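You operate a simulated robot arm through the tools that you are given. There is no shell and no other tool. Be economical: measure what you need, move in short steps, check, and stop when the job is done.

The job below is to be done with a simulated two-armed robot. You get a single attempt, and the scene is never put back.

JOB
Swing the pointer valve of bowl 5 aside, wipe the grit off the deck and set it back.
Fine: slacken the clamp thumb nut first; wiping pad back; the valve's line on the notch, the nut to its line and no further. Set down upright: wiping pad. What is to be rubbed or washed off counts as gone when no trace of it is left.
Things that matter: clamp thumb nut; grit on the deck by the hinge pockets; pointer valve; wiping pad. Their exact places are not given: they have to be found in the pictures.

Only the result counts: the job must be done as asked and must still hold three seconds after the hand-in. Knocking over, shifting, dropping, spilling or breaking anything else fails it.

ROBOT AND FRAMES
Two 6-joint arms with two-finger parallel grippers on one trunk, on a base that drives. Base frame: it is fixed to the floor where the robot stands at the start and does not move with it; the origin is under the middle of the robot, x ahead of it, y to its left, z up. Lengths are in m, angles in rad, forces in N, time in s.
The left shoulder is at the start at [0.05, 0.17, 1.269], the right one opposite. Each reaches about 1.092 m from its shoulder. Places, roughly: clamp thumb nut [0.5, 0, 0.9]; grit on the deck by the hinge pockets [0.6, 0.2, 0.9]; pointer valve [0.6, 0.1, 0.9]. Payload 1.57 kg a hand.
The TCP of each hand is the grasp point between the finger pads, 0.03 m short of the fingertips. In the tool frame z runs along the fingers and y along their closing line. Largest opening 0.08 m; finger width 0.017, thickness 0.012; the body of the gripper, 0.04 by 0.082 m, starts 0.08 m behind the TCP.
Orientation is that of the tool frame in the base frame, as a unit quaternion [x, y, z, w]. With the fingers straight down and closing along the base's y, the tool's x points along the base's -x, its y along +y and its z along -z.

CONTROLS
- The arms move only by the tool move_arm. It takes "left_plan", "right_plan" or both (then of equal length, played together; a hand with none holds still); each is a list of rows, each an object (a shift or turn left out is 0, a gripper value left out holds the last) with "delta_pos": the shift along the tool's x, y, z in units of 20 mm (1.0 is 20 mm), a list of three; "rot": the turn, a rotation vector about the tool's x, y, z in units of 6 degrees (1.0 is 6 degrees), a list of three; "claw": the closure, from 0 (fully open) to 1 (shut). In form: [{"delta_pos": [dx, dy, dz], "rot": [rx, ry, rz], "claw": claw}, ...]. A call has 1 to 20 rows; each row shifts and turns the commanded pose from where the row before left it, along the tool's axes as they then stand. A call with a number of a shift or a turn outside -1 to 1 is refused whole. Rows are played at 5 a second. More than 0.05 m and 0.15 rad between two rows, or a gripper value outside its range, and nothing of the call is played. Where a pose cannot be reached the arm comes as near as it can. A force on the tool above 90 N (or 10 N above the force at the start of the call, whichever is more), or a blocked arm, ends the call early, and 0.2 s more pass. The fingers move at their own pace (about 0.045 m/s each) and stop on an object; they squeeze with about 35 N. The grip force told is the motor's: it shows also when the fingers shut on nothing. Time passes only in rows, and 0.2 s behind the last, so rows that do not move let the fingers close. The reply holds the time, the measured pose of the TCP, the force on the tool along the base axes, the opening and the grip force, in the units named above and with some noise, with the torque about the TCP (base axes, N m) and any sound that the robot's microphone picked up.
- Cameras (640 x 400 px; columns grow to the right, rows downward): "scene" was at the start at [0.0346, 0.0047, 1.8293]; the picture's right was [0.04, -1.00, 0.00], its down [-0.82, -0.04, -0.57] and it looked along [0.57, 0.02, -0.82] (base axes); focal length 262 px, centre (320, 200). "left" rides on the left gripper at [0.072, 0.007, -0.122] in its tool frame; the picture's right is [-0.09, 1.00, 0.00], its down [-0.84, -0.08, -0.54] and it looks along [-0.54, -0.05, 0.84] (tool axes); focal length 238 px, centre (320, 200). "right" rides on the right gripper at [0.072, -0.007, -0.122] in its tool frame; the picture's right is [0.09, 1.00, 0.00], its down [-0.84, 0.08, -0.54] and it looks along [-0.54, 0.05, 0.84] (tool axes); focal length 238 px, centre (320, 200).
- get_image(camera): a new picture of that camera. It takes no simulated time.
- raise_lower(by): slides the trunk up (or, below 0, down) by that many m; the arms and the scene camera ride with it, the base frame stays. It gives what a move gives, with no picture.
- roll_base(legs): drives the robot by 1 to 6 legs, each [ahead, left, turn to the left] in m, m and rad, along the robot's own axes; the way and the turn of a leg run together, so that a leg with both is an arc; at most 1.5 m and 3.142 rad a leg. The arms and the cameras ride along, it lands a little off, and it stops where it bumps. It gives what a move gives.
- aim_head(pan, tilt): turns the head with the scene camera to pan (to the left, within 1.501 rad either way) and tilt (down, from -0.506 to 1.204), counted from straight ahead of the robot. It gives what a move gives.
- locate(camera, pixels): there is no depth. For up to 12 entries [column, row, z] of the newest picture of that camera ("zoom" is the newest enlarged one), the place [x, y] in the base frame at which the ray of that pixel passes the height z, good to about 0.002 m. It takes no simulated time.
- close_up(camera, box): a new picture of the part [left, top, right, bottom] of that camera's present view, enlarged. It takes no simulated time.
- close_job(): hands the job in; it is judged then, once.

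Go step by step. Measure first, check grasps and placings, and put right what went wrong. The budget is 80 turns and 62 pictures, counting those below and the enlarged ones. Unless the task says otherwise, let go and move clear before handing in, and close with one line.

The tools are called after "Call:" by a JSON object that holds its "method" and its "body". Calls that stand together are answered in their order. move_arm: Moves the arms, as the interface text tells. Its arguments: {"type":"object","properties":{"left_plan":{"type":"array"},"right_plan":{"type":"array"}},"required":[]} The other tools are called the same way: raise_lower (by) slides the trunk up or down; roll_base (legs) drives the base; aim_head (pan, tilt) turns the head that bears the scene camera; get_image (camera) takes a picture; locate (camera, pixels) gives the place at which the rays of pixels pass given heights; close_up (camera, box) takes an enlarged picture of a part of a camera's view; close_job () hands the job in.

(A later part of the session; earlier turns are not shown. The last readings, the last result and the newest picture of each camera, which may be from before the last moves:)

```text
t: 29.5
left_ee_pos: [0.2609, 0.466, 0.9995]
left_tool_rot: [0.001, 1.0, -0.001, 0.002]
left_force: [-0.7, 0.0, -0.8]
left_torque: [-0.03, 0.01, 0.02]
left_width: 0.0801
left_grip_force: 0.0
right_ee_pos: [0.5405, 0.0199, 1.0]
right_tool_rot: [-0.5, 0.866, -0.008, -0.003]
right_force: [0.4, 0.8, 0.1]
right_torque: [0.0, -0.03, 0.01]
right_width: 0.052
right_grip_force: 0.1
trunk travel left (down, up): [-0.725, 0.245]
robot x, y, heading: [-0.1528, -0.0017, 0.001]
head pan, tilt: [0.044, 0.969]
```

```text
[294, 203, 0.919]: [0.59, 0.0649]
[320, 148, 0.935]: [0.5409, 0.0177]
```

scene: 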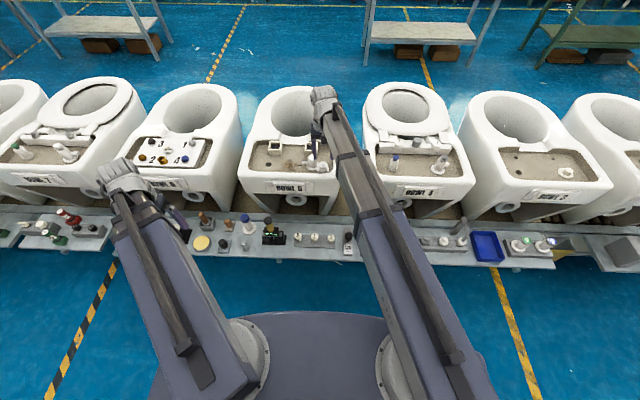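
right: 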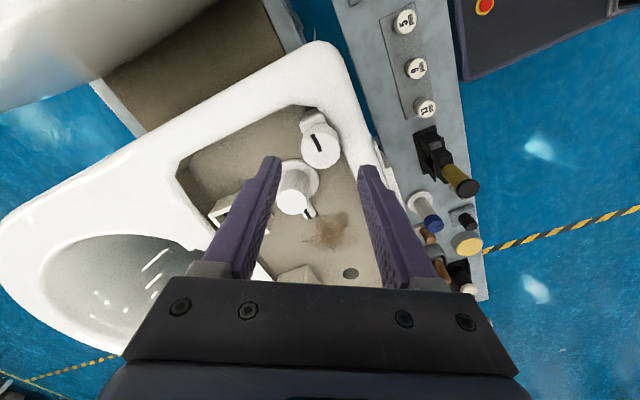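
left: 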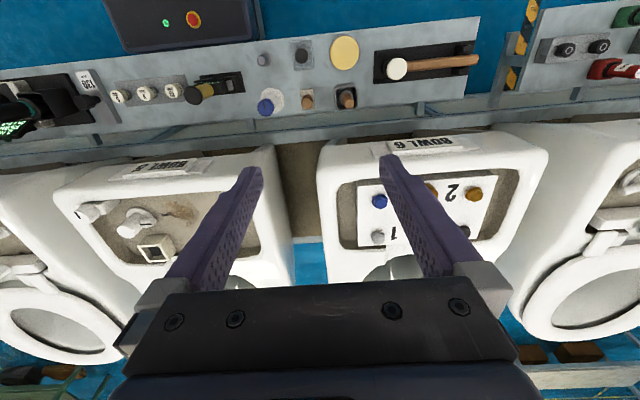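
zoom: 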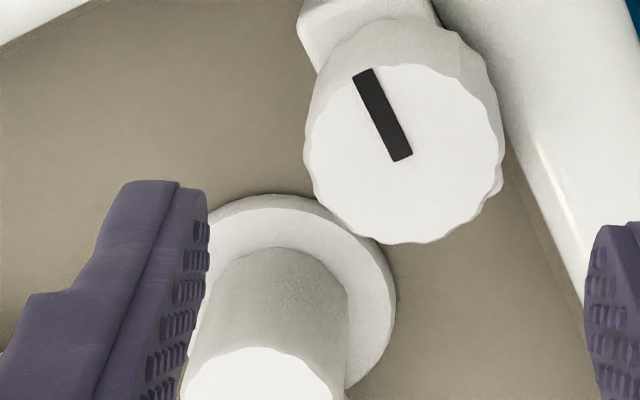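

The valve cap is at about (0.592, 0.063). I'll move over it.

Call:
{"method": "move_arm", "body": {"right_plan": [{"delta_pos": [-0.79, -0.294, 0]}, {"delta_pos": [-0.79, -0.294, 0]}, {"delta_pos": [-0.79, -0.294, 0]}, {"delta_pos": [-0.79, -0.294, 0]}, {}]}}

Call:
{"method": "raise_lower", "body": {"by": -0.052}}

Call:
{"method": "close_up", "body": {"camera": "right", "box": [230, 110, 422, 230]}}

```text
t: 30.7
left_ee_pos: [0.2614, 0.4664, 1.0003]
left_tool_rot: [0.002, 1.0, 0.001, 0.001]
left_force: [0.3, -0.2, -0.6]
left_torque: [0.04, -0.03, -0.04]
left_width: 0.0799
left_grip_force: 0.1
right_ee_pos: [0.5925, 0.0637, 0.9994]
right_tool_rot: [-0.5, 0.866, -0.007, -0.002]
right_force: [0.4, 0.6, 0.5]
right_torque: [-0.03, 0.01, 0.02]
right_width: 0.052
right_grip_force: 0.1
trunk travel left (down, up): [-0.725, 0.245]
robot x, y, heading: [-0.1515, -0.0004, -0.004]
head pan, tilt: [0.044, 0.969]
```

```text
t: 31.6
left_ee_pos: [0.2615, 0.4664, 0.9482]
left_tool_rot: [0.001, 1.0, 0.0, 0.001]
left_force: [-0.7, 0.9, -0.5]
left_torque: [-0.02, 0.01, -0.02]
left_width: 0.0799
left_grip_force: 0.0
right_ee_pos: [0.593, 0.0625, 0.9466]
right_tool_rot: [-0.499, 0.866, -0.007, -0.002]
right_force: [-0.5, -0.4, -0.1]
right_torque: [-0.01, 0.03, 0.0]
right_width: 0.052
right_grip_force: 0.1
trunk travel left (down, up): [-0.673, 0.297]
robot x, y, heading: [-0.1504, -0.0017, -0.003]
head pan, tilt: [0.044, 0.969]
```

```text
3.33 times, centred on (326, 170) of right
```

zoom: 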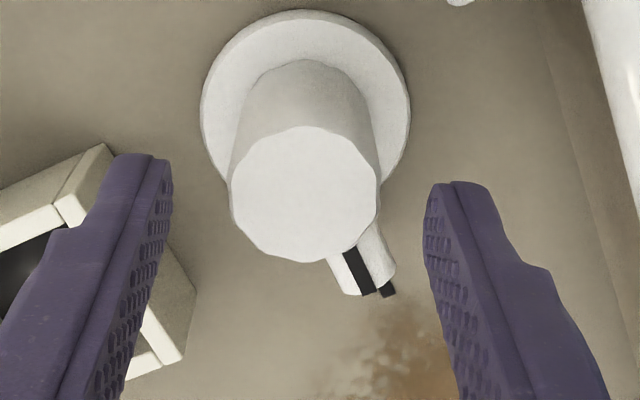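

Call:
{"method": "move_arm", "body": {"right_plan": [{"delta_pos": [0.07, 0.05, 0]}, {}]}}

Call:
{"method": "raise_lower", "body": {"by": -0.018}}

Call:
{"method": "move_arm", "body": {"right_plan": [{"claw": 0.6}, {"claw": 1.0}, {"claw": 1.0}, {"claw": 1.0}]}}

Call:
{"method": "close_up", "body": {"camera": "right", "box": [230, 110, 422, 230]}}

```text
t: 32.2
left_ee_pos: [0.2594, 0.4665, 0.9473]
left_tool_rot: [0.001, 1.0, -0.001, 0.001]
left_force: [-0.2, -0.1, -0.1]
left_torque: [0.0, 0.0, -0.01]
left_width: 0.08
left_grip_force: 0.1
right_ee_pos: [0.5919, 0.0615, 0.9485]
right_tool_rot: [-0.5, 0.866, -0.007, -0.003]
right_force: [0.3, 0.1, 0.0]
right_torque: [-0.01, -0.02, -0.03]
right_width: 0.0521
right_grip_force: 0.1
trunk travel left (down, up): [-0.673, 0.297]
robot x, y, heading: [-0.1519, 0.0013, -0.004]
head pan, tilt: [0.044, 0.969]
```

```text
t: 32.9
left_ee_pos: [0.2606, 0.4655, 0.9285]
left_tool_rot: [0.001, 1.0, -0.001, 0.001]
left_force: [-0.9, 0.6, 0.1]
left_torque: [0.01, 0.02, 0.0]
left_width: 0.08
left_grip_force: 0.0
right_ee_pos: [0.5919, 0.0609, 0.9289]
right_tool_rot: [-0.5, 0.866, -0.008, -0.003]
right_force: [0.7, 0.3, 0.3]
right_torque: [0.0, -0.01, -0.05]
right_width: 0.052
right_grip_force: 0.1
trunk travel left (down, up): [-0.655, 0.315]
robot x, y, heading: [-0.153, 0.0025, -0.003]
head pan, tilt: [0.044, 0.969]
```

```text
t: 33.9
left_ee_pos: [0.2615, 0.4668, 0.9294]
left_tool_rot: [0.001, 1.0, 0.0, 0.001]
left_force: [-0.5, 0.3, -0.9]
left_torque: [-0.04, 0.0, -0.02]
left_width: 0.08
left_grip_force: 0.1
right_ee_pos: [0.5904, 0.062, 0.9302]
right_tool_rot: [-0.5, 0.866, -0.008, -0.004]
right_force: [1.4, -0.7, 1.3]
right_torque: [0.25, 0.43, 0.01]
right_width: 0.0324
right_grip_force: 38.5
trunk travel left (down, up): [-0.655, 0.315]
robot x, y, heading: [-0.154, 0.001, -0.003]
head pan, tilt: [0.044, 0.969]
```

```text
3.33 times, centred on (326, 170) of right
```

zoom: 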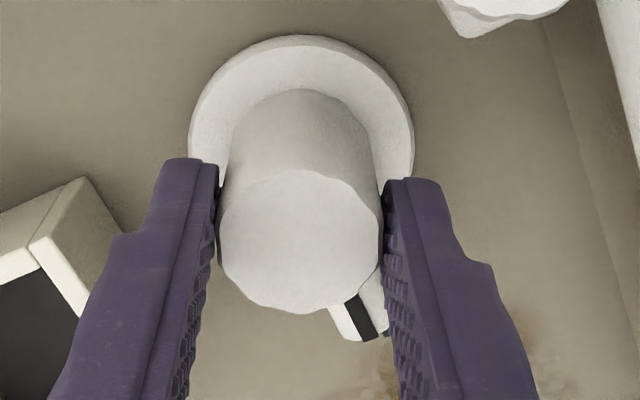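

The valve is gripped with a low side load. I'll swing it counter-clockwise, toward the robot, in steps.

Call:
{"method": "move_arm", "body": {"right_plan": [{"rot": [0, 0, -0.5]}, {"rot": [0, 0, -0.5]}, {"rot": [0, 0, -1]}, {"rot": [0, 0, -1]}, {"rot": [0, 0, -1]}, {"rot": [0, 0, -1]}]}}

Call:
{"method": "close_up", "body": {"camera": "right", "box": [230, 110, 422, 230]}}

```text
t: 35.2
left_ee_pos: [0.2613, 0.4667, 0.9287]
left_tool_rot: [0.0, 1.0, 0.001, 0.001]
left_force: [1.6, 0.1, 0.5]
left_torque: [-0.02, 0.02, -0.01]
left_width: 0.0798
left_grip_force: 0.1
right_ee_pos: [0.591, 0.0615, 0.9304]
right_tool_rot: [0.708, -0.707, 0.007, 0.004]
right_force: [2.8, -0.9, 2.0]
right_torque: [0.5, -0.17, -0.05]
right_width: 0.0322
right_grip_force: 40.0
trunk travel left (down, up): [-0.655, 0.315]
robot x, y, heading: [-0.1519, -0.0009, -0.001]
head pan, tilt: [0.044, 0.969]
```

```text
3.33 times, centred on (326, 170) of right
```

zoom: 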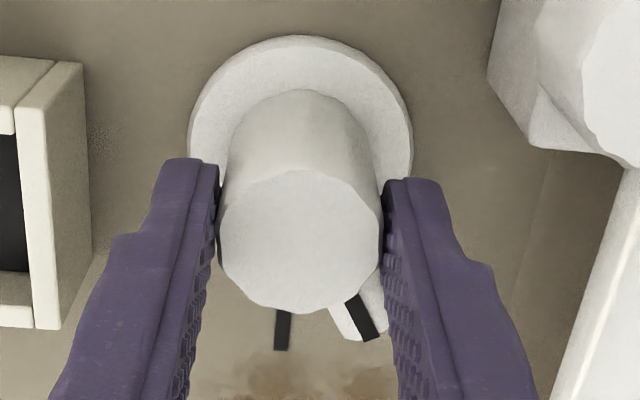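

It swings freely and the notch has appeared at zoom (283,328). I'll turn it another 48°.

Call:
{"method": "move_arm", "body": {"right_plan": [{"rot": [0, 0, -1]}, {"rot": [0, 0, -1]}, {"rot": [0, 0, -1]}, {"rot": [0, 0, -1]}, {"rot": [0, 0, -1]}, {"rot": [0, 0, -1]}, {"rot": [0, 0, -1]}, {"rot": [0, 0, -1]}, {}]}}

Call:
{"method": "close_up", "body": {"camera": "right", "box": [230, 110, 422, 230]}}

```text
t: 37.2
left_ee_pos: [0.2607, 0.4668, 0.9296]
left_tool_rot: [0.001, 1.0, -0.001, 0.001]
left_force: [-0.5, -0.2, 0.1]
left_torque: [0.04, 0.0, 0.01]
left_width: 0.0798
left_grip_force: 0.2
right_ee_pos: [0.5919, 0.0628, 0.9308]
right_tool_rot: [0.934, -0.358, 0.005, 0.007]
right_force: [4.3, 1.2, -1.2]
right_torque: [0.58, -0.8, -0.16]
right_width: 0.032
right_grip_force: 40.8
trunk travel left (down, up): [-0.655, 0.315]
robot x, y, heading: [-0.152, -0.0002, -0.002]
head pan, tilt: [0.044, 0.969]
```

```text
3.33 times, centred on (326, 170) of right
```

zoom: 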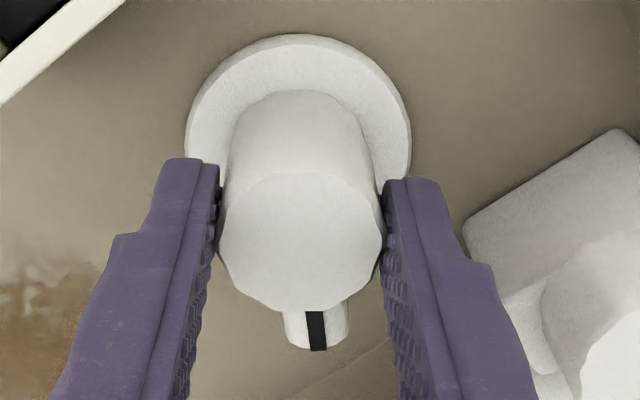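

The pointer stopped about 50–55° aside of the notch, where the grip slipped a little at what seems to be its stop. I'll release, rise and back the base away so both hands have room at shelf height.

Call:
{"method": "move_arm", "body": {"right_plan": [{"claw": 0.35}, {"claw": 0.3}, {"claw": 0.3}]}}

Call:
{"method": "raise_lower", "body": {"by": 0.1}}

Call:
{"method": "get_image", "body": {"camera": "right"}}

Call:
{"method": "roll_base", "body": {"legs": [[-0.17, 0, 0]]}}

Call:
{"method": "move_arm", "body": {"right_plan": [{"delta_pos": [-0.16, 1, 0]}, {"delta_pos": [-0.16, 1, 0]}, {"delta_pos": [-0.16, 1, 0]}, {"delta_pos": [-0.16, 1, 0]}, {"delta_pos": [-0.16, 1, 0]}, {"delta_pos": [-0.16, 1, 0]}, {"delta_pos": [-0.16, 1, 0]}, {"delta_pos": [-0.16, 1, 0]}, {"delta_pos": [-0.16, 1, 0]}, {"delta_pos": [-0.16, 1, 0]}, {"delta_pos": [-0.16, 1, 0]}, {"delta_pos": [-0.16, 1, 0]}, {"delta_pos": [-0.16, 1, 0]}, {"delta_pos": [-0.16, 1, 0]}, {"delta_pos": [-0.16, 1, 0]}, {"delta_pos": [-0.16, 1, 0]}, {"delta_pos": [-0.16, 1, 0]}, {"delta_pos": [-0.16, 1, 0]}, {"delta_pos": [-0.16, 1, 0]}, {"delta_pos": [-0.16, 1, 0]}]}}

Call:
{"method": "get_image", "body": {"camera": "scene"}}

```text
t: 38.0
left_ee_pos: [0.261, 0.4666, 0.9297]
left_tool_rot: [0.001, 1.0, -0.001, 0.001]
left_force: [0.6, -0.3, 0.6]
left_torque: [-0.01, 0.01, 0.0]
left_width: 0.08
left_grip_force: 0.0
right_ee_pos: [0.5916, 0.0614, 0.9301]
right_tool_rot: [0.933, -0.359, 0.004, 0.006]
right_force: [-0.1, 0.1, 0.4]
right_torque: [0.02, -0.03, 0.02]
right_width: 0.0558
right_grip_force: 0.1
trunk travel left (down, up): [-0.655, 0.315]
robot x, y, heading: [-0.1515, -0.0011, -0.002]
head pan, tilt: [0.044, 0.969]
```

```text
t: 39.4
left_ee_pos: [0.261, 0.4667, 1.0296]
left_tool_rot: [0.0, 1.0, -0.001, 0.001]
left_force: [0.0, 0.6, 0.1]
left_torque: [0.03, -0.01, 0.01]
left_width: 0.0799
left_grip_force: 0.1
right_ee_pos: [0.5929, 0.0616, 1.0297]
right_tool_rot: [0.933, -0.359, 0.005, 0.006]
right_force: [-0.4, -0.2, -0.3]
right_torque: [0.0, 0.05, -0.01]
right_width: 0.0557
right_grip_force: 0.1
trunk travel left (down, up): [-0.755, 0.215]
robot x, y, heading: [-0.1556, -0.0005, -0.004]
head pan, tilt: [0.044, 0.969]
```

```text
23 pictures are left
```

right: 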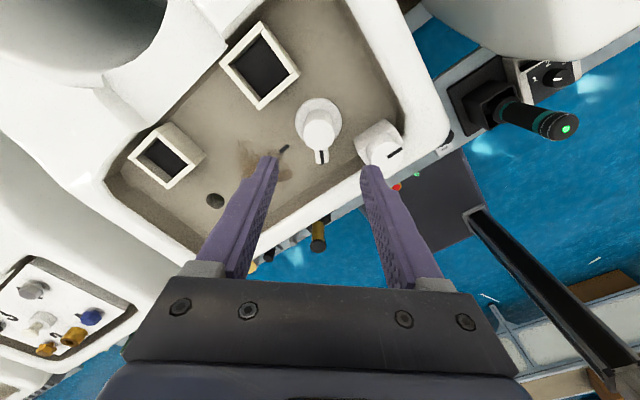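

```text
t: 40.9
left_ee_pos: [0.0886, 0.4668, 1.0305]
left_tool_rot: [0.002, 1.0, -0.001, 0.001]
left_force: [-1.1, -0.6, -0.3]
left_torque: [0.0, -0.02, 0.02]
left_width: 0.08
left_grip_force: 0.1
right_ee_pos: [0.4187, 0.0622, 1.0306]
right_tool_rot: [0.933, -0.359, 0.006, 0.007]
right_force: [-0.6, 0.8, -0.1]
right_torque: [0.0, -0.02, -0.02]
right_width: 0.0562
right_grip_force: 0.0
trunk travel left (down, up): [-0.755, 0.215]
robot x, y, heading: [-0.3266, 0.0048, -0.005]
head pan, tilt: [0.044, 0.969]
```

```text
t: 45.0
left_ee_pos: [0.0901, 0.4664, 1.0304]
left_tool_rot: [0.002, 1.0, 0.0, 0.001]
left_force: [-0.5, 0.5, 0.6]
left_torque: [0.0, -0.04, -0.03]
left_width: 0.0799
left_grip_force: 0.0
right_ee_pos: [0.1322, -0.194, 1.0295]
right_tool_rot: [0.934, -0.358, 0.003, 0.007]
right_force: [0.8, 0.0, -0.5]
right_torque: [-0.01, -0.02, -0.01]
right_width: 0.056
right_grip_force: 0.1
right hand out of reach, approached as far as the arm can: row 16, 19, 20
trunk travel left (down, up): [-0.755, 0.215]
robot x, y, heading: [-0.3274, 0.0011, 0.002]
head pan, tilt: [0.044, 0.969]
```

```text
22 pictures are left
```

scene: 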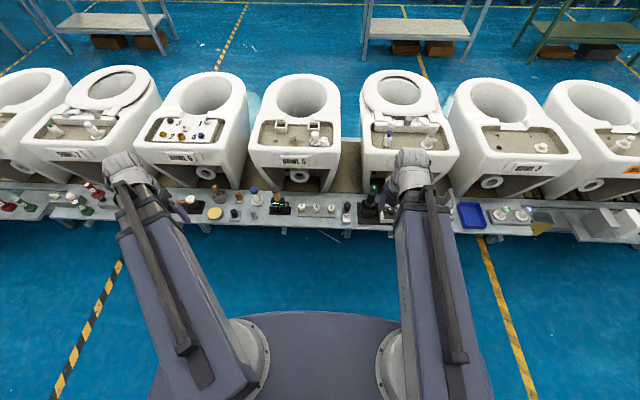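

Call:
{"method": "locate", "body": {"camera": "scene", "pixels": [[340, 225, 0.62], [460, 234, 0.62], [200, 220, 0.62], [235, 213, 0.66]]}}

Call:
{"method": "move_arm", "body": {"left_plan": [{"delta_pos": [-1, -0.15, 0]}, {"delta_pos": [-1, -0.15, 0]}, {"delta_pos": [-1, -0.15, 0]}, {"delta_pos": [-1, -0.15, 0]}, {"delta_pos": [-1, -0.15, 0]}, {"delta_pos": [-1, -0.15, 0]}, {"delta_pos": [-1, -0.15, 0]}, {"delta_pos": [-1, -0.15, 0]}, {"delta_pos": [-1, -0.15, 0]}, {"delta_pos": [-1, -0.15, 0]}, {"delta_pos": [-1, -0.15, 0]}, {"delta_pos": [-1, 0, 0]}, {}]}}

Call:
{"method": "get_image", "body": {"camera": "left"}}

```text
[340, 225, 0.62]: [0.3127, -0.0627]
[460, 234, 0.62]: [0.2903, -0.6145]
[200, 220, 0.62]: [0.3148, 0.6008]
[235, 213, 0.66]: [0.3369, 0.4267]
```

```text
t: 47.9
left_ee_pos: [0.3295, 0.4332, 1.0296]
left_tool_rot: [0.002, 1.0, 0.0, 0.0]
left_force: [0.4, 0.5, 0.0]
left_torque: [0.01, 0.0, 0.01]
left_width: 0.0799
left_grip_force: 0.0
right_ee_pos: [0.1332, -0.1944, 1.03]
right_tool_rot: [0.933, -0.359, 0.003, 0.008]
right_force: [-0.5, -0.5, 0.1]
right_torque: [-0.02, 0.02, -0.01]
right_width: 0.0556
right_grip_force: 0.0
trunk travel left (down, up): [-0.755, 0.215]
robot x, y, heading: [-0.3232, 0.0022, -0.001]
head pan, tilt: [0.044, 0.969]
```

```text
21 pictures are left
```

left: 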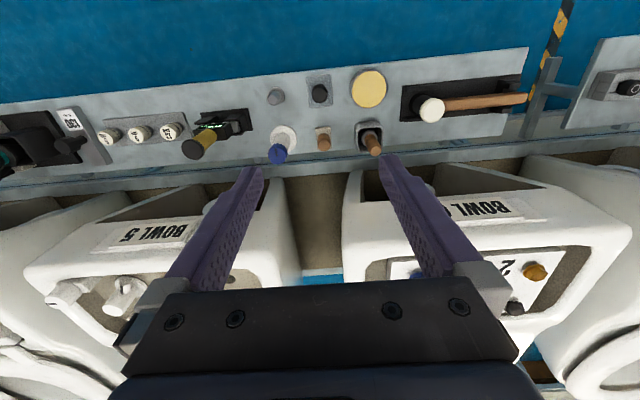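

The right hand is clear of the shelf (front edge at about x 0.30). The pad is at left (320,92), so I'll lower toward it.

Call:
{"method": "raise_lower", "body": {"by": -0.23}}

Call:
{"method": "move_arm", "body": {"left_plan": [{"claw": 0.4}, {"claw": 0.4}]}}

Call:
{"method": "get_image", "body": {"camera": "left"}}

```text
t: 50.3
left_ee_pos: [0.3293, 0.432, 0.8002]
left_tool_rot: [0.001, 1.0, 0.0, 0.001]
left_force: [0.8, 0.2, -0.5]
left_torque: [0.0, 0.0, 0.01]
left_width: 0.0799
left_grip_force: 0.0
right_ee_pos: [0.1331, -0.195, 0.7997]
right_tool_rot: [0.933, -0.359, 0.003, 0.007]
right_force: [-0.1, 0.4, 0.1]
right_torque: [0.01, 0.02, 0.02]
right_width: 0.056
right_grip_force: 0.0
trunk travel left (down, up): [-0.525, 0.445]
robot x, y, heading: [-0.3226, 0.0026, -0.002]
head pan, tilt: [0.044, 0.969]
```

```text
t: 50.9
left_ee_pos: [0.3301, 0.4333, 0.8013]
left_tool_rot: [0.002, 1.0, -0.001, 0.001]
left_force: [0.2, 0.3, 0.6]
left_torque: [0.02, -0.01, -0.02]
left_width: 0.0481
left_grip_force: 0.1
right_ee_pos: [0.1327, -0.1941, 0.799]
right_tool_rot: [0.933, -0.359, 0.003, 0.007]
right_force: [0.2, 0.4, -0.5]
right_torque: [-0.02, 0.02, 0.02]
right_width: 0.0559
right_grip_force: 0.0
trunk travel left (down, up): [-0.525, 0.445]
robot x, y, heading: [-0.3254, 0.0009, -0.002]
head pan, tilt: [0.044, 0.969]
```

```text
20 pictures are left
```

left: 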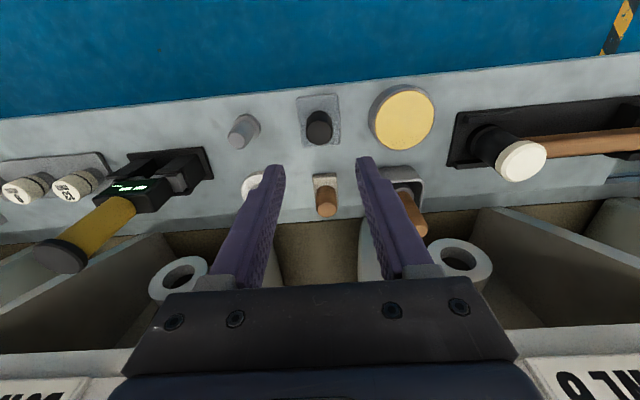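

Call:
{"method": "locate", "body": {"camera": "left", "pixels": [[319.5, 132, 0.66], [319.5, 132, 0.68], [297, 97, 0.625], [337, 92.5, 0.625], [342, 142, 0.625], [303, 146, 0.625]]}}

Call:
{"method": "close_up", "body": {"camera": "left", "box": [256, 80, 384, 160]}}

```text
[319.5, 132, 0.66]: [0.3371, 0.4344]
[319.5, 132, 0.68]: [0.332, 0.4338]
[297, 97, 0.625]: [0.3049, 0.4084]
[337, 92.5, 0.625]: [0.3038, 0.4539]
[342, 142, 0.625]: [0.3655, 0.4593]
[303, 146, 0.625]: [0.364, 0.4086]
```

```text
5.00 times, centred on (320, 120) of left
```

zoom: 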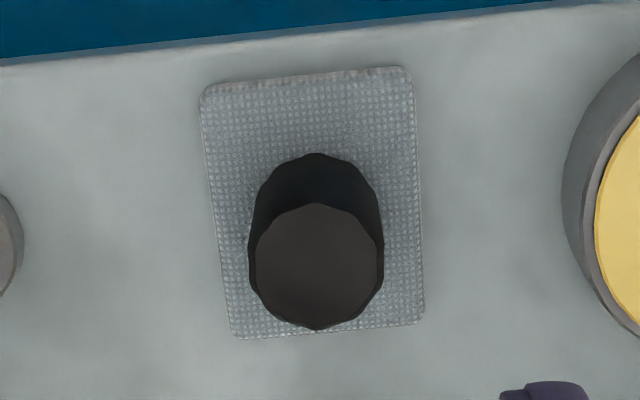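

The pad is centred at (0.335, 0.433) with its long axis along x, and the grip is about 27 mm wide with its top at 0.668. I'll descend and grip.

Call:
{"method": "move_arm", "body": {"left_plan": [{"delta_pos": [-0.27, 0.05, 0]}, {}]}}

Call:
{"method": "raise_lower", "body": {"by": -0.125}}

Call:
{"method": "close_up", "body": {"camera": "left", "box": [224, 110, 416, 230]}}

```text
t: 51.5
left_ee_pos: [0.3349, 0.4335, 0.799]
left_tool_rot: [0.002, 1.0, 0.0, 0.002]
left_force: [0.4, 0.4, 0.4]
left_torque: [-0.03, 0.02, -0.01]
left_width: 0.048
left_grip_force: 0.2
right_ee_pos: [0.1334, -0.1936, 0.801]
right_tool_rot: [0.933, -0.359, 0.004, 0.006]
right_force: [-0.5, 1.0, 0.4]
right_torque: [0.01, 0.01, 0.05]
right_width: 0.0561
right_grip_force: 0.1
trunk travel left (down, up): [-0.525, 0.445]
robot x, y, heading: [-0.323, -0.0005, -0.004]
head pan, tilt: [0.044, 0.969]
```

```text
t: 53.0
left_ee_pos: [0.3358, 0.4331, 0.6739]
left_tool_rot: [0.002, 1.0, 0.001, 0.001]
left_force: [0.7, 0.3, 0.6]
left_torque: [-0.01, -0.01, -0.04]
left_width: 0.0479
left_grip_force: 0.1
right_ee_pos: [0.1342, -0.1946, 0.6743]
right_tool_rot: [0.933, -0.359, 0.003, 0.007]
right_force: [0.3, -0.4, -0.2]
right_torque: [-0.01, -0.03, -0.01]
right_width: 0.0563
right_grip_force: 0.0
trunk travel left (down, up): [-0.4, 0.57]
robot x, y, heading: [-0.3259, -0.0009, -0.001]
head pan, tilt: [0.044, 0.969]
```

```text
3.33 times, centred on (320, 170) of left
```

zoom: 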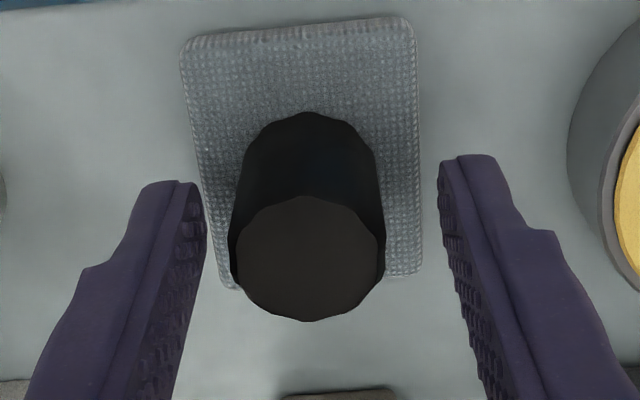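

Call:
{"method": "move_arm", "body": {"left_plan": [{"delta_pos": [0, -0.11, 0]}, {}]}}

Call:
{"method": "raise_lower", "body": {"by": -0.009}}

Call:
{"method": "move_arm", "body": {"left_plan": [{"claw": 0.6}, {"claw": 1.0}, {"claw": 1.0}, {"claw": 1.0}]}}

Call:
{"method": "raise_lower", "body": {"by": 0.03}}

Call:
{"method": "close_up", "body": {"camera": "left", "box": [224, 110, 416, 230]}}

```text
t: 53.6
left_ee_pos: [0.3345, 0.4302, 0.6744]
left_tool_rot: [0.001, 1.0, 0.0, 0.001]
left_force: [1.1, 0.0, 0.3]
left_torque: [0.02, 0.0, 0.02]
left_width: 0.0478
left_grip_force: 0.0
right_ee_pos: [0.1316, -0.1942, 0.6748]
right_tool_rot: [0.933, -0.36, 0.003, 0.006]
right_force: [-0.4, 0.3, -0.8]
right_torque: [0.0, 0.04, -0.01]
right_width: 0.0561
right_grip_force: 0.0
trunk travel left (down, up): [-0.4, 0.57]
robot x, y, heading: [-0.3224, -0.0033, -0.003]
head pan, tilt: [0.044, 0.969]
```

```text
t: 54.2
left_ee_pos: [0.334, 0.432, 0.6662]
left_tool_rot: [0.001, 1.0, 0.0, 0.001]
left_force: [0.3, 0.2, -0.2]
left_torque: [0.02, 0.01, 0.02]
left_width: 0.048
left_grip_force: 0.1
right_ee_pos: [0.1338, -0.1931, 0.6654]
right_tool_rot: [0.933, -0.359, 0.003, 0.007]
right_force: [0.2, 0.4, 0.3]
right_torque: [0.0, -0.02, 0.01]
right_width: 0.0561
right_grip_force: 0.1
trunk travel left (down, up): [-0.391, 0.579]
robot x, y, heading: [-0.3239, 0.0003, -0.0]
head pan, tilt: [0.044, 0.969]
```

```text
t: 55.2
left_ee_pos: [0.3346, 0.4316, 0.6665]
left_tool_rot: [0.002, 1.0, 0.0, 0.001]
left_force: [1.1, -1.0, 1.1]
left_torque: [0.03, 0.02, 0.02]
left_width: 0.0288
left_grip_force: 35.3
right_ee_pos: [0.1333, -0.194, 0.6659]
right_tool_rot: [0.933, -0.359, 0.003, 0.006]
right_force: [-0.5, -0.5, 0.3]
right_torque: [0.0, -0.03, 0.01]
right_width: 0.056
right_grip_force: 0.1
trunk travel left (down, up): [-0.391, 0.579]
robot x, y, heading: [-0.3267, 0.0004, 0.0]
head pan, tilt: [0.044, 0.969]
```

```text
t: 55.9
left_ee_pos: [0.3344, 0.4314, 0.6954]
left_tool_rot: [0.002, 1.0, -0.001, 0.001]
left_force: [0.3, -0.3, -1.2]
left_torque: [-0.01, -0.04, -0.01]
left_width: 0.0287
left_grip_force: 35.2
right_ee_pos: [0.1332, -0.1936, 0.6958]
right_tool_rot: [0.933, -0.359, 0.003, 0.007]
right_force: [-0.5, -0.1, 0.1]
right_torque: [-0.02, 0.02, -0.02]
right_width: 0.056
right_grip_force: 0.2
trunk travel left (down, up): [-0.421, 0.549]
robot x, y, heading: [-0.3223, 0.0007, -0.0]
head pan, tilt: [0.044, 0.969]
```

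```text
3.33 times, centred on (320, 170) of left
```

zoom: 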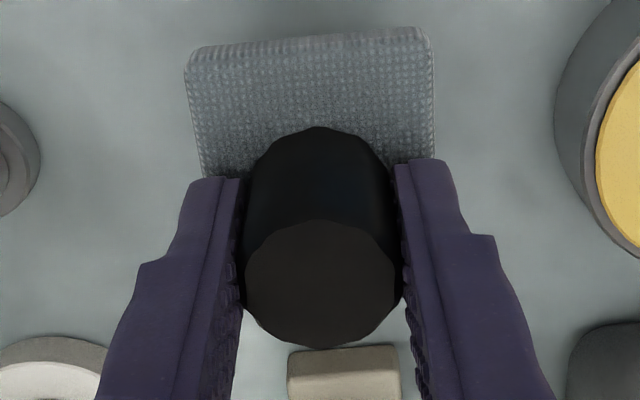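

The pad is lifted straight (28.7 mm grip). I'll raise it and take a clear scene view of the grit's extent before carrying it there.

Call:
{"method": "raise_lower", "body": {"by": 0.335}}

Call:
{"method": "close_up", "body": {"camera": "scene", "box": [250, 100, 346, 160]}}

```text
t: 59.2
left_ee_pos: [0.3348, 0.4305, 1.0314]
left_tool_rot: [0.001, 1.0, -0.001, 0.001]
left_force: [-0.1, -0.1, -1.8]
left_torque: [-0.04, -0.03, -0.01]
left_width: 0.0287
left_grip_force: 34.7
right_ee_pos: [0.1321, -0.1928, 1.0307]
right_tool_rot: [0.933, -0.359, 0.002, 0.007]
right_force: [0.4, -0.4, 0.3]
right_torque: [0.0, -0.01, 0.03]
right_width: 0.056
right_grip_force: 0.1
trunk travel left (down, up): [-0.756, 0.214]
robot x, y, heading: [-0.3226, 0.0024, 0.001]
head pan, tilt: [0.044, 0.969]
```

```text
6.67 times, centred on (298, 130) of scene
```

zoom: 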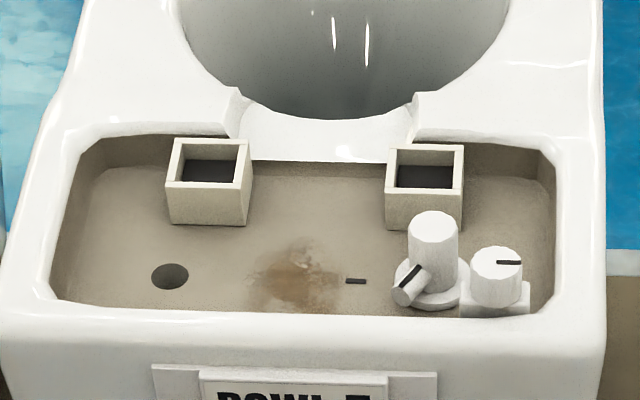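

Call:
{"method": "locate", "body": {"camera": "zoom", "pixels": [[243, 285, 0.868], [347, 285, 0.868], [300, 233, 0.868], [300, 313, 0.868], [247, 225, 0.868], [388, 229, 0.868], [356, 281, 0.868], [401, 298, 0.89], [170, 276, 0.868], [300, 316, 0.91]]}}

```text
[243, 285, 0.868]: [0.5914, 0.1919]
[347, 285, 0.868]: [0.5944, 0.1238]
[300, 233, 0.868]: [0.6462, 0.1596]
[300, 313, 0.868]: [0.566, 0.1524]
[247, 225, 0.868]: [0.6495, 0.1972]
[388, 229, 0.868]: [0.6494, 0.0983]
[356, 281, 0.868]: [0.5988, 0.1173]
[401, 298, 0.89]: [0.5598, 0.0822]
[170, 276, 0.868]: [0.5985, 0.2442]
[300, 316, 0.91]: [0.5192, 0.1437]
```

Grit spans x about 0.555–0.646 and y 0.124–0.192; the pockets start at x 0.649 outside y 0.098–0.197. I'll carry the pad over it and lower.

Call:
{"method": "move_arm", "body": {"left_plan": [{"delta_pos": [-0.95, -0.98, 0]}, {"delta_pos": [-0.95, -0.98, 0]}, {"delta_pos": [-0.95, -0.98, 0]}, {"delta_pos": [-0.95, -0.98, 0]}, {"delta_pos": [-0.95, -0.98, 0]}, {"delta_pos": [-0.95, -0.98, 0]}, {"delta_pos": [-0.95, -0.98, 0]}, {"delta_pos": [-0.95, -0.98, 0]}, {"delta_pos": [-0.95, -0.98, 0]}, {"delta_pos": [-0.95, -0.98, 0]}, {"delta_pos": [-0.95, -0.98, 0]}, {"delta_pos": [-0.95, -0.98, 0]}, {"delta_pos": [-0.95, -0.98, 0]}, {"delta_pos": [-0.95, -0.98, 0]}, {}]}}

Call:
{"method": "raise_lower", "body": {"by": -0.105}}

Call:
{"method": "get_image", "body": {"camera": "left"}}

```text
t: 62.4
left_ee_pos: [0.5996, 0.1558, 1.0309]
left_tool_rot: [0.002, 1.0, -0.001, 0.002]
left_force: [0.1, 0.6, -1.4]
left_torque: [0.0, 0.03, -0.03]
left_width: 0.0284
left_grip_force: 35.1
right_ee_pos: [0.1338, -0.1942, 1.0315]
right_tool_rot: [0.933, -0.359, 0.003, 0.006]
right_force: [-1.0, -0.2, 0.7]
right_torque: [-0.02, -0.01, 0.04]
right_width: 0.0559
right_grip_force: 0.2
trunk travel left (down, up): [-0.756, 0.214]
robot x, y, heading: [-0.3232, 0.0011, -0.002]
head pan, tilt: [0.044, 0.969]
```

```text
t: 63.8
left_ee_pos: [0.5976, 0.1565, 0.9254]
left_tool_rot: [0.002, 1.0, 0.0, 0.002]
left_force: [-0.1, 1.0, 0.1]
left_torque: [0.01, 0.0, 0.0]
left_width: 0.0285
left_grip_force: 35.2
right_ee_pos: [0.1334, -0.1947, 0.9251]
right_tool_rot: [0.933, -0.359, 0.003, 0.007]
right_force: [0.0, -0.7, -0.6]
right_torque: [-0.05, 0.0, -0.01]
right_width: 0.056
right_grip_force: 0.0
trunk travel left (down, up): [-0.651, 0.319]
robot x, y, heading: [-0.3261, -0.0002, -0.0]
head pan, tilt: [0.044, 0.969]
```

```text
15 pictures are left
```

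left: 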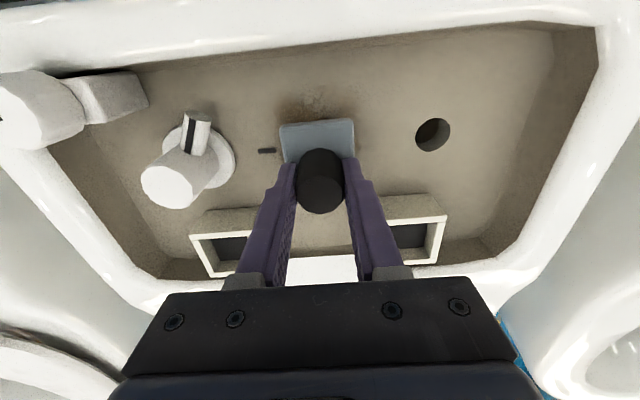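

Call:
{"method": "raise_lower", "body": {"by": -0.007}}

Call:
{"method": "raise_lower", "body": {"by": -0.003}}

```text
t: 64.4
left_ee_pos: [0.5988, 0.1556, 0.9185]
left_tool_rot: [0.002, 1.0, 0.0, 0.001]
left_force: [-0.3, -0.9, -0.2]
left_torque: [0.0, -0.02, -0.01]
left_width: 0.0286
left_grip_force: 34.9
right_ee_pos: [0.1338, -0.1941, 0.9184]
right_tool_rot: [0.933, -0.36, 0.003, 0.007]
right_force: [-0.3, 0.4, -0.3]
right_torque: [0.0, 0.0, 0.01]
right_width: 0.0558
right_grip_force: 0.0
trunk travel left (down, up): [-0.644, 0.326]
robot x, y, heading: [-0.3247, 0.0014, 0.002]
head pan, tilt: [0.044, 0.969]
```

```text
t: 64.9
left_ee_pos: [0.599, 0.1557, 0.916]
left_tool_rot: [0.001, 1.0, 0.0, 0.003]
left_force: [3.2, -0.3, 10.4]
left_torque: [0.06, 0.18, -0.02]
left_width: 0.0285
left_grip_force: 34.9
right_ee_pos: [0.1322, -0.1939, 0.9165]
right_tool_rot: [0.933, -0.359, 0.003, 0.007]
right_force: [0.9, -0.2, 0.1]
right_torque: [-0.03, 0.0, 0.0]
right_width: 0.056
right_grip_force: 0.0
trunk travel left (down, up): [-0.641, 0.329]
robot x, y, heading: [-0.3227, -0.0027, -0.002]
head pan, tilt: [0.044, 0.969]
```

Contact at TCP z 0.916 with 10 N. I'll wipe in a serpentine.

Call:
{"method": "move_arm", "body": {"left_plan": [{"delta_pos": [1, 0, 0]}, {"delta_pos": [0.95, 0, 0]}, {"delta_pos": [0, -1, 0]}, {"delta_pos": [0, -0.35, 0]}, {"delta_pos": [-1, 0, 0]}, {"delta_pos": [-1, 0, 0]}, {"delta_pos": [-1, 0, 0]}, {"delta_pos": [-0.2, 0.6, 0]}, {"delta_pos": [1, 0, 0]}, {"delta_pos": [1, 0, 0]}, {"delta_pos": [1, 0, 0]}, {"delta_pos": [0.2, 0.6, 0]}, {"delta_pos": [-1, 0, 0]}, {"delta_pos": [-1, 0, 0]}, {"delta_pos": [-1, 0, 0]}, {"delta_pos": [-0.2, 0.5, 0]}, {"delta_pos": [1, 0, 0]}, {"delta_pos": [1, 0, 0]}, {"delta_pos": [1, 0, 0]}, {"delta_pos": [0.2, 0.6, 0]}]}}

Call:
{"method": "move_arm", "body": {"left_plan": [{"delta_pos": [-1, 0, 0]}, {"delta_pos": [-1, 0, 0]}, {"delta_pos": [-0.3, 0, 0]}, {"delta_pos": [0, 0.4, 0]}, {"delta_pos": [1, 0, 0]}, {"delta_pos": [1, 0, 0]}, {"delta_pos": [0.3, 0, 0]}, {"delta_pos": [0, -1, 0]}, {"delta_pos": [0, -1, 0]}, {"delta_pos": [-1, -0.3, 0]}, {"delta_pos": [-1, 0.4, 0]}, {"delta_pos": [-1, 0.5, 0]}, {"delta_pos": [-0.3, 0.7, 0]}, {"delta_pos": [1, 0, 0]}, {"delta_pos": [1, 0, 0]}, {"delta_pos": [1, 0, 0]}, {"delta_pos": [0.2, 0.4, 0]}]}}

Call:
{"method": "raise_lower", "body": {"by": 0.11}}

Call:
{"method": "move_arm", "body": {"left_plan": [{"delta_pos": [1, 1, 0]}, {"delta_pos": [1, 1, 0]}, {"delta_pos": [1, 1, 0]}, {"delta_pos": [1, 1, 0]}, {"delta_pos": [1, 1, 0]}, {"delta_pos": [1, 1, 0]}, {}]}}

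Call:
{"method": "close_up", "body": {"camera": "scene", "box": [250, 100, 346, 160]}}

```text
t: 67.2
left_ee_pos: [0.5675, 0.1437, 0.9155]
left_tool_rot: [-0.001, 1.0, 0.0, 0.021]
left_force: [7.6, -1.9, 9.4]
left_torque: [0.02, -0.34, 0.14]
left_width: 0.029
left_grip_force: 35.2
left hand out of reach, approached as far as the arm can: row 7, 8
right_ee_pos: [0.133, -0.1936, 0.9153]
right_tool_rot: [0.933, -0.359, 0.003, 0.007]
right_force: [-0.4, -0.1, 0.2]
right_torque: [0.03, -0.02, -0.01]
right_width: 0.0559
right_grip_force: 0.0
trunk travel left (down, up): [-0.641, 0.329]
robot x, y, heading: [-0.3232, -0.0026, -0.002]
head pan, tilt: [0.044, 0.969]
stopped in row 11 (left hand): the force on the tool passed its limit at 96 N (the readings are from after the stop); the commanded pose is now the measured one
```

```text
t: 70.8
left_ee_pos: [0.5425, 0.1457, 0.9154]
left_tool_rot: [-0.001, 1.0, 0.0, 0.018]
left_force: [0.5, 1.0, 0.7]
left_torque: [-0.01, 0.01, -0.02]
left_width: 0.0
left_grip_force: 20.5
left hand out of reach, approached as far as the arm can: row 3, 12, 13, 17
right_ee_pos: [0.1337, -0.1946, 0.9152]
right_tool_rot: [0.933, -0.359, 0.004, 0.007]
right_force: [0.3, -1.0, 0.2]
right_torque: [-0.01, 0.01, 0.0]
right_width: 0.0557
right_grip_force: 0.1
trunk travel left (down, up): [-0.641, 0.329]
robot x, y, heading: [-0.3257, 0.0013, 0.004]
head pan, tilt: [0.044, 0.969]
```

```text
t: 72.2
left_ee_pos: [0.546, 0.146, 1.0264]
left_tool_rot: [0.0, 1.0, 0.0, 0.02]
left_force: [-0.1, -0.1, -1.0]
left_torque: [-0.02, 0.0, -0.03]
left_width: 0.0003
left_grip_force: 21.4
right_ee_pos: [0.1335, -0.1934, 1.025]
right_tool_rot: [0.933, -0.359, 0.003, 0.007]
right_force: [0.2, 0.6, 0.1]
right_torque: [0.03, -0.01, 0.01]
right_width: 0.0561
right_grip_force: 0.1
trunk travel left (down, up): [-0.751, 0.219]
robot x, y, heading: [-0.3224, -0.0022, 0.004]
head pan, tilt: [0.044, 0.969]
```

```text
t: 73.8
left_ee_pos: [0.4261, 0.2652, 1.0261]
left_tool_rot: [-0.001, 1.0, 0.001, 0.019]
left_force: [-0.3, 0.5, -0.9]
left_torque: [-0.03, -0.01, 0.01]
left_width: 0.0
left_grip_force: 21.6
left hand out of reach, approached as far as the arm can: row 6
right_ee_pos: [0.1344, -0.1938, 1.0254]
right_tool_rot: [0.933, -0.359, 0.003, 0.007]
right_force: [0.2, 0.5, -0.5]
right_torque: [0.01, 0.03, 0.0]
right_width: 0.0561
right_grip_force: 0.2
trunk travel left (down, up): [-0.751, 0.219]
robot x, y, heading: [-0.3204, -0.0011, 0.002]
head pan, tilt: [0.044, 0.969]
```

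```text
6.67 times, centred on (298, 130) of scene
```

zoom: 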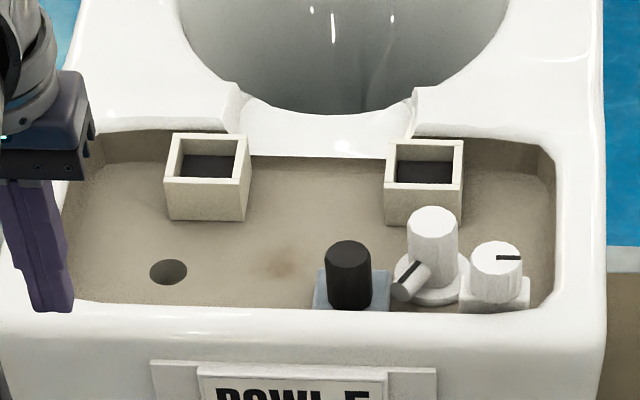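

I shouldn't have queued those moves together. The pad met the front wall at about x 0.567 and slipped out of the grip, but it's standing upright at zoom (348,290). One small trace is left at (280,268), and the valve and nut are unmoved. I'll locate both, come nearer with the base, straighten the hand and re-grip.

Call:
{"method": "locate", "body": {"camera": "zoom", "pixels": [[348, 255, 0.918], [280, 268, 0.868], [314, 307, 0.875], [388, 309, 0.875], [265, 268, 0.868], [295, 268, 0.868], [280, 280, 0.868], [280, 256, 0.868], [317, 270, 0.875], [388, 271, 0.875]]}}

Call:
{"method": "roll_base", "body": {"legs": [[0.08, 0, 0]]}}

Call:
{"method": "move_arm", "body": {"left_plan": [{"rot": [0, 0.38, 0], "claw": 0.3}, {"claw": 0.3}, {}]}}

```text
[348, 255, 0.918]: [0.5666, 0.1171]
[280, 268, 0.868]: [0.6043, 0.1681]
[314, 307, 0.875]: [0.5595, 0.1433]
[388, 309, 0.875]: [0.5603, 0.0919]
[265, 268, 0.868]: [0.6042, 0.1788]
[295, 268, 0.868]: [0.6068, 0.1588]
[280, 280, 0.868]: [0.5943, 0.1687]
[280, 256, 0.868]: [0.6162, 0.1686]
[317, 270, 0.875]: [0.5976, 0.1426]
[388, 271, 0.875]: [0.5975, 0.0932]
```

```text
t: 74.9
left_ee_pos: [0.5075, 0.2648, 1.0255]
left_tool_rot: [-0.001, 1.0, 0.001, 0.018]
left_force: [0.1, -0.7, -0.9]
left_torque: [-0.02, -0.02, -0.04]
left_width: 0.0
left_grip_force: 21.3
right_ee_pos: [0.2161, -0.1942, 1.0253]
right_tool_rot: [0.933, -0.359, 0.002, 0.007]
right_force: [0.0, 1.0, -1.2]
right_torque: [0.0, 0.03, -0.02]
right_width: 0.056
right_grip_force: 0.0
trunk travel left (down, up): [-0.751, 0.219]
robot x, y, heading: [-0.2433, 0.0002, 0.0]
head pan, tilt: [0.044, 0.969]
```

```text
t: 75.7
left_ee_pos: [0.5067, 0.2645, 1.0253]
left_tool_rot: [-0.001, 1.0, 0.001, -0.001]
left_force: [0.7, -0.1, -0.4]
left_torque: [-0.01, 0.0, -0.03]
left_width: 0.0559
left_grip_force: 0.1
right_ee_pos: [0.2152, -0.1942, 1.025]
right_tool_rot: [0.933, -0.359, 0.003, 0.006]
right_force: [-0.5, 0.7, 0.3]
right_torque: [-0.01, 0.03, 0.01]
right_width: 0.0559
right_grip_force: 0.0
trunk travel left (down, up): [-0.751, 0.219]
robot x, y, heading: [-0.2401, -0.002, -0.0]
head pan, tilt: [0.044, 0.969]
```

Call:
{"method": "move_arm", "body": {"left_plan": [{"delta_pos": [-0.375, -0.919, 0], "claw": 0.46}, {"delta_pos": [-0.375, -0.919, 0]}, {"delta_pos": [-0.375, -0.919, 0]}, {"delta_pos": [-0.375, -0.919, 0]}, {"delta_pos": [-0.375, -0.919, 0]}, {"delta_pos": [-0.375, -0.919, 0]}, {"delta_pos": [-0.375, -0.919, 0]}, {"delta_pos": [-0.375, -0.919, 0]}, {}]}}

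Call:
{"method": "raise_lower", "body": {"by": -0.07}}

Call:
{"method": "get_image", "body": {"camera": "left"}}

```text
t: 77.7
left_ee_pos: [0.5664, 0.1186, 1.0262]
left_tool_rot: [-0.001, 1.0, 0.001, -0.001]
left_force: [-0.2, 0.6, 0.4]
left_torque: [0.04, -0.03, 0.0]
left_width: 0.043
left_grip_force: 0.1
right_ee_pos: [0.2144, -0.1932, 1.0263]
right_tool_rot: [0.933, -0.359, 0.003, 0.006]
right_force: [-1.1, 0.5, -0.4]
right_torque: [0.04, 0.01, 0.0]
right_width: 0.0559
right_grip_force: 0.0
trunk travel left (down, up): [-0.751, 0.219]
robot x, y, heading: [-0.2443, -0.0001, -0.002]
head pan, tilt: [0.044, 0.969]
```

```text
t: 78.8
left_ee_pos: [0.5649, 0.118, 0.9555]
left_tool_rot: [-0.001, 1.0, 0.001, -0.001]
left_force: [-0.2, 0.4, 0.1]
left_torque: [0.03, 0.01, -0.02]
left_width: 0.0431
left_grip_force: 0.1
right_ee_pos: [0.2141, -0.1938, 0.9548]
right_tool_rot: [0.933, -0.359, 0.003, 0.007]
right_force: [0.1, 0.1, -0.1]
right_torque: [0.0, 0.01, -0.01]
right_width: 0.0559
right_grip_force: 0.0
trunk travel left (down, up): [-0.681, 0.289]
robot x, y, heading: [-0.2428, 0.001, -0.001]
head pan, tilt: [0.044, 0.969]
```

```text
13 pictures are left
```

left: 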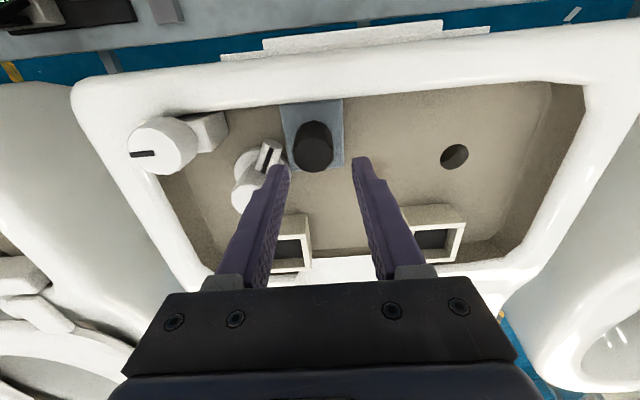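

Call:
{"method": "locate", "body": {"camera": "left", "pixels": [[315, 155, 0.918], [280, 106, 0.875], [341, 98, 0.875], [343, 165, 0.875], [281, 150, 0.894]]}}

Call:
{"method": "close_up", "body": {"camera": "left", "box": [240, 90, 368, 170]}}

```text
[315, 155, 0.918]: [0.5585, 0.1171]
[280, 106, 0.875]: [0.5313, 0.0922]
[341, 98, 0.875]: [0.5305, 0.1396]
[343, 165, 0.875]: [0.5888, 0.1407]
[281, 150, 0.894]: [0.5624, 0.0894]
```

```text
5.00 times, centred on (304, 130) of left
```

zoom: 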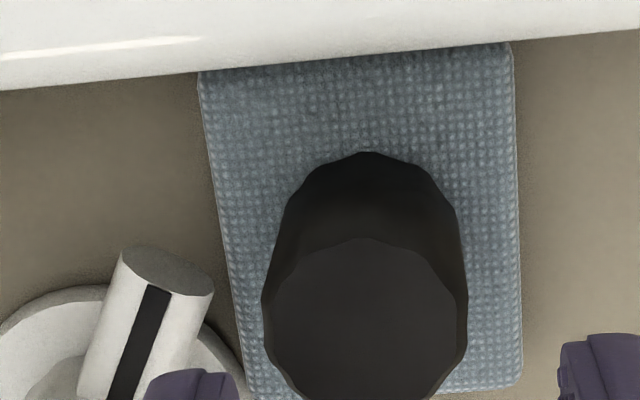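

Call:
{"method": "move_arm", "body": {"left_plan": [{"delta_pos": [0.32, -0.06, 0], "claw": 0.54}, {}, {}]}}

Call:
{"method": "raise_lower", "body": {"by": -0.027}}

Call:
{"method": "close_up", "body": {"camera": "left", "box": [224, 110, 416, 230]}}

```text
t: 79.6
left_ee_pos: [0.5594, 0.1176, 0.9545]
left_tool_rot: [-0.001, 1.0, 0.001, -0.001]
left_force: [0.3, 0.4, -0.3]
left_torque: [0.0, 0.03, -0.05]
left_width: 0.0369
left_grip_force: 0.0
right_ee_pos: [0.2147, -0.1933, 0.9557]
right_tool_rot: [0.933, -0.359, 0.003, 0.006]
right_force: [0.2, -0.3, -0.1]
right_torque: [-0.02, -0.01, 0.0]
right_width: 0.0559
right_grip_force: 0.0
trunk travel left (down, up): [-0.681, 0.289]
robot x, y, heading: [-0.2423, 0.0022, -0.002]
head pan, tilt: [0.044, 0.969]
```

```text
t: 80.3
left_ee_pos: [0.5594, 0.118, 0.9288]
left_tool_rot: [-0.001, 1.0, 0.0, -0.001]
left_force: [-1.3, 0.1, 0.2]
left_torque: [0.03, 0.01, 0.02]
left_width: 0.0368
left_grip_force: 0.1
right_ee_pos: [0.2154, -0.1942, 0.9285]
right_tool_rot: [0.933, -0.359, 0.003, 0.006]
right_force: [0.5, -0.7, -0.2]
right_torque: [-0.03, 0.0, 0.01]
right_width: 0.056
right_grip_force: 0.0
trunk travel left (down, up): [-0.654, 0.316]
robot x, y, heading: [-0.242, -0.0033, -0.004]
head pan, tilt: [0.044, 0.969]
```

```text
3.33 times, centred on (320, 170) of left
```

zoom: 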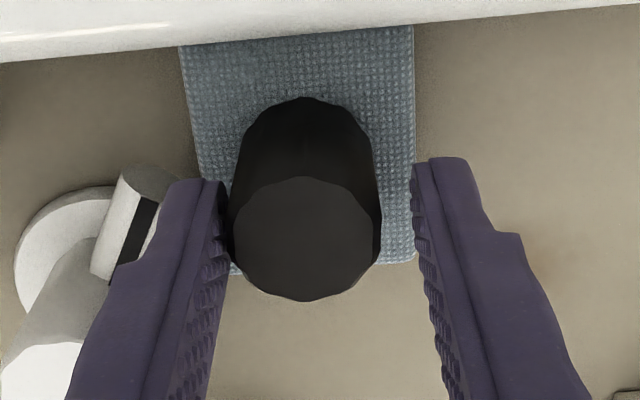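

Call:
{"method": "move_arm", "body": {"left_plan": [{"claw": 0.7}, {"claw": 1.0}, {"claw": 1.0}, {"claw": 1.0}]}}

```text
t: 81.3
left_ee_pos: [0.56, 0.1174, 0.928]
left_tool_rot: [0.0, 1.0, 0.001, -0.001]
left_force: [0.1, 0.4, 1.8]
left_torque: [-0.04, 0.01, 0.0]
left_width: 0.0285
left_grip_force: 35.4
right_ee_pos: [0.2149, -0.1941, 0.9288]
right_tool_rot: [0.933, -0.36, 0.002, 0.007]
right_force: [0.9, 0.0, 0.5]
right_torque: [-0.02, 0.0, 0.0]
right_width: 0.0557
right_grip_force: 0.0
trunk travel left (down, up): [-0.654, 0.316]
robot x, y, heading: [-0.2438, 0.003, 0.001]
head pan, tilt: [0.044, 0.969]
```

Gripped at 28.5 mm. I'll slide the pad off toward the trace at (0.604, 0.168), then press lightly.

Call:
{"method": "move_arm", "body": {"left_plan": [{"delta_pos": [-0.7, 0.4, 0]}, {"delta_pos": [-0.7, 0.7, 0]}, {"delta_pos": [-0.5, 0.7, 0]}, {}]}}

Call:
{"method": "raise_lower", "body": {"by": -0.002}}

```text
t: 82.3
left_ee_pos: [0.5976, 0.1522, 0.9322]
left_tool_rot: [0.0, 1.0, 0.002, 0.003]
left_force: [-0.8, -7.5, 35.3]
left_torque: [0.19, -0.67, -0.14]
left_width: 0.0285
left_grip_force: 34.9
right_ee_pos: [0.212, -0.1957, 0.9312]
right_tool_rot: [0.933, -0.359, 0.004, 0.006]
right_force: [0.7, -0.3, 0.4]
right_torque: [0.02, 0.0, -0.02]
right_width: 0.0557
right_grip_force: 0.0
trunk travel left (down, up): [-0.654, 0.316]
robot x, y, heading: [-0.2429, -0.0027, 0.001]
head pan, tilt: [0.044, 0.969]
```

```text
t: 82.8
left_ee_pos: [0.5963, 0.1528, 0.9294]
left_tool_rot: [0.0, 1.0, 0.001, 0.001]
left_force: [-1.2, -6.5, 34.7]
left_torque: [0.13, -0.64, -0.08]
left_width: 0.0287
left_grip_force: 34.7
right_ee_pos: [0.2123, -0.1944, 0.9278]
right_tool_rot: [0.933, -0.36, 0.004, 0.006]
right_force: [0.7, 0.5, 0.1]
right_torque: [0.01, 0.01, -0.02]
right_width: 0.056
right_grip_force: 0.0
trunk travel left (down, up): [-0.652, 0.318]
robot x, y, heading: [-0.2437, -0.0017, -0.002]
head pan, tilt: [0.044, 0.969]
```

Force rose to 35 N at an unexpected height, so I'll look before wiping.

Call:
{"method": "get_image", "body": {"camera": "left"}}

```text
10 pictures are left
```

left: 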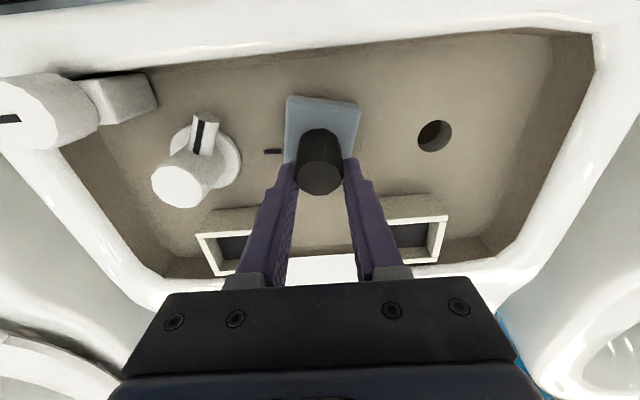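

The pad lies flat on the deck, so I'll make short wiping strokes around the trace, away from the walls.

Call:
{"method": "raise_lower", "body": {"by": 0.001}}

Call:
{"method": "move_arm", "body": {"left_plan": [{"delta_pos": [0, 0.5, 0]}, {"delta_pos": [0, 0.5, 0]}, {"delta_pos": [-0.4, 0, 0]}, {"delta_pos": [0.5, 0, 0]}, {"delta_pos": [0.5, 0, 0]}, {"delta_pos": [0, 0.3, 0]}, {"delta_pos": [-0.5, 0, 0]}, {"delta_pos": [-0.5, 0, 0]}, {"delta_pos": [0, -0.5, 0]}, {"delta_pos": [0, -0.5, 0]}, {"delta_pos": [0, -0.5, 0]}, {"delta_pos": [0.5, 0, 0]}, {"delta_pos": [0.5, 0, 0]}, {"delta_pos": [0, 0.5, 0]}, {"delta_pos": [-0.5, 0.5, 0]}]}}

```text
t: 83.3
left_ee_pos: [0.5974, 0.1525, 0.9296]
left_tool_rot: [-0.001, 1.0, 0.001, 0.0]
left_force: [-3.6, -5.0, 21.7]
left_torque: [0.12, -0.26, -0.04]
left_width: 0.0285
left_grip_force: 35.0
right_ee_pos: [0.2128, -0.1942, 0.9295]
right_tool_rot: [0.933, -0.36, 0.004, 0.006]
right_force: [0.1, 0.1, -0.8]
right_torque: [0.01, -0.02, 0.03]
right_width: 0.0562
right_grip_force: 0.1
trunk travel left (down, up): [-0.653, 0.317]
robot x, y, heading: [-0.2453, -0.0004, -0.002]
head pan, tilt: [0.044, 0.969]
```

```text
t: 86.5
left_ee_pos: [0.5946, 0.1694, 0.9279]
left_tool_rot: [0.0, 1.0, 0.0, 0.0]
left_force: [-3.3, -1.2, 9.0]
left_torque: [0.07, -0.09, 0.0]
left_width: 0.0285
left_grip_force: 35.0
right_ee_pos: [0.2138, -0.1927, 0.928]
right_tool_rot: [0.933, -0.359, 0.003, 0.007]
right_force: [-0.4, 0.7, 0.4]
right_torque: [0.02, -0.01, 0.01]
right_width: 0.0558
right_grip_force: 0.1
trunk travel left (down, up): [-0.653, 0.317]
robot x, y, heading: [-0.2436, -0.0007, 0.002]
head pan, tilt: [0.044, 0.969]
```

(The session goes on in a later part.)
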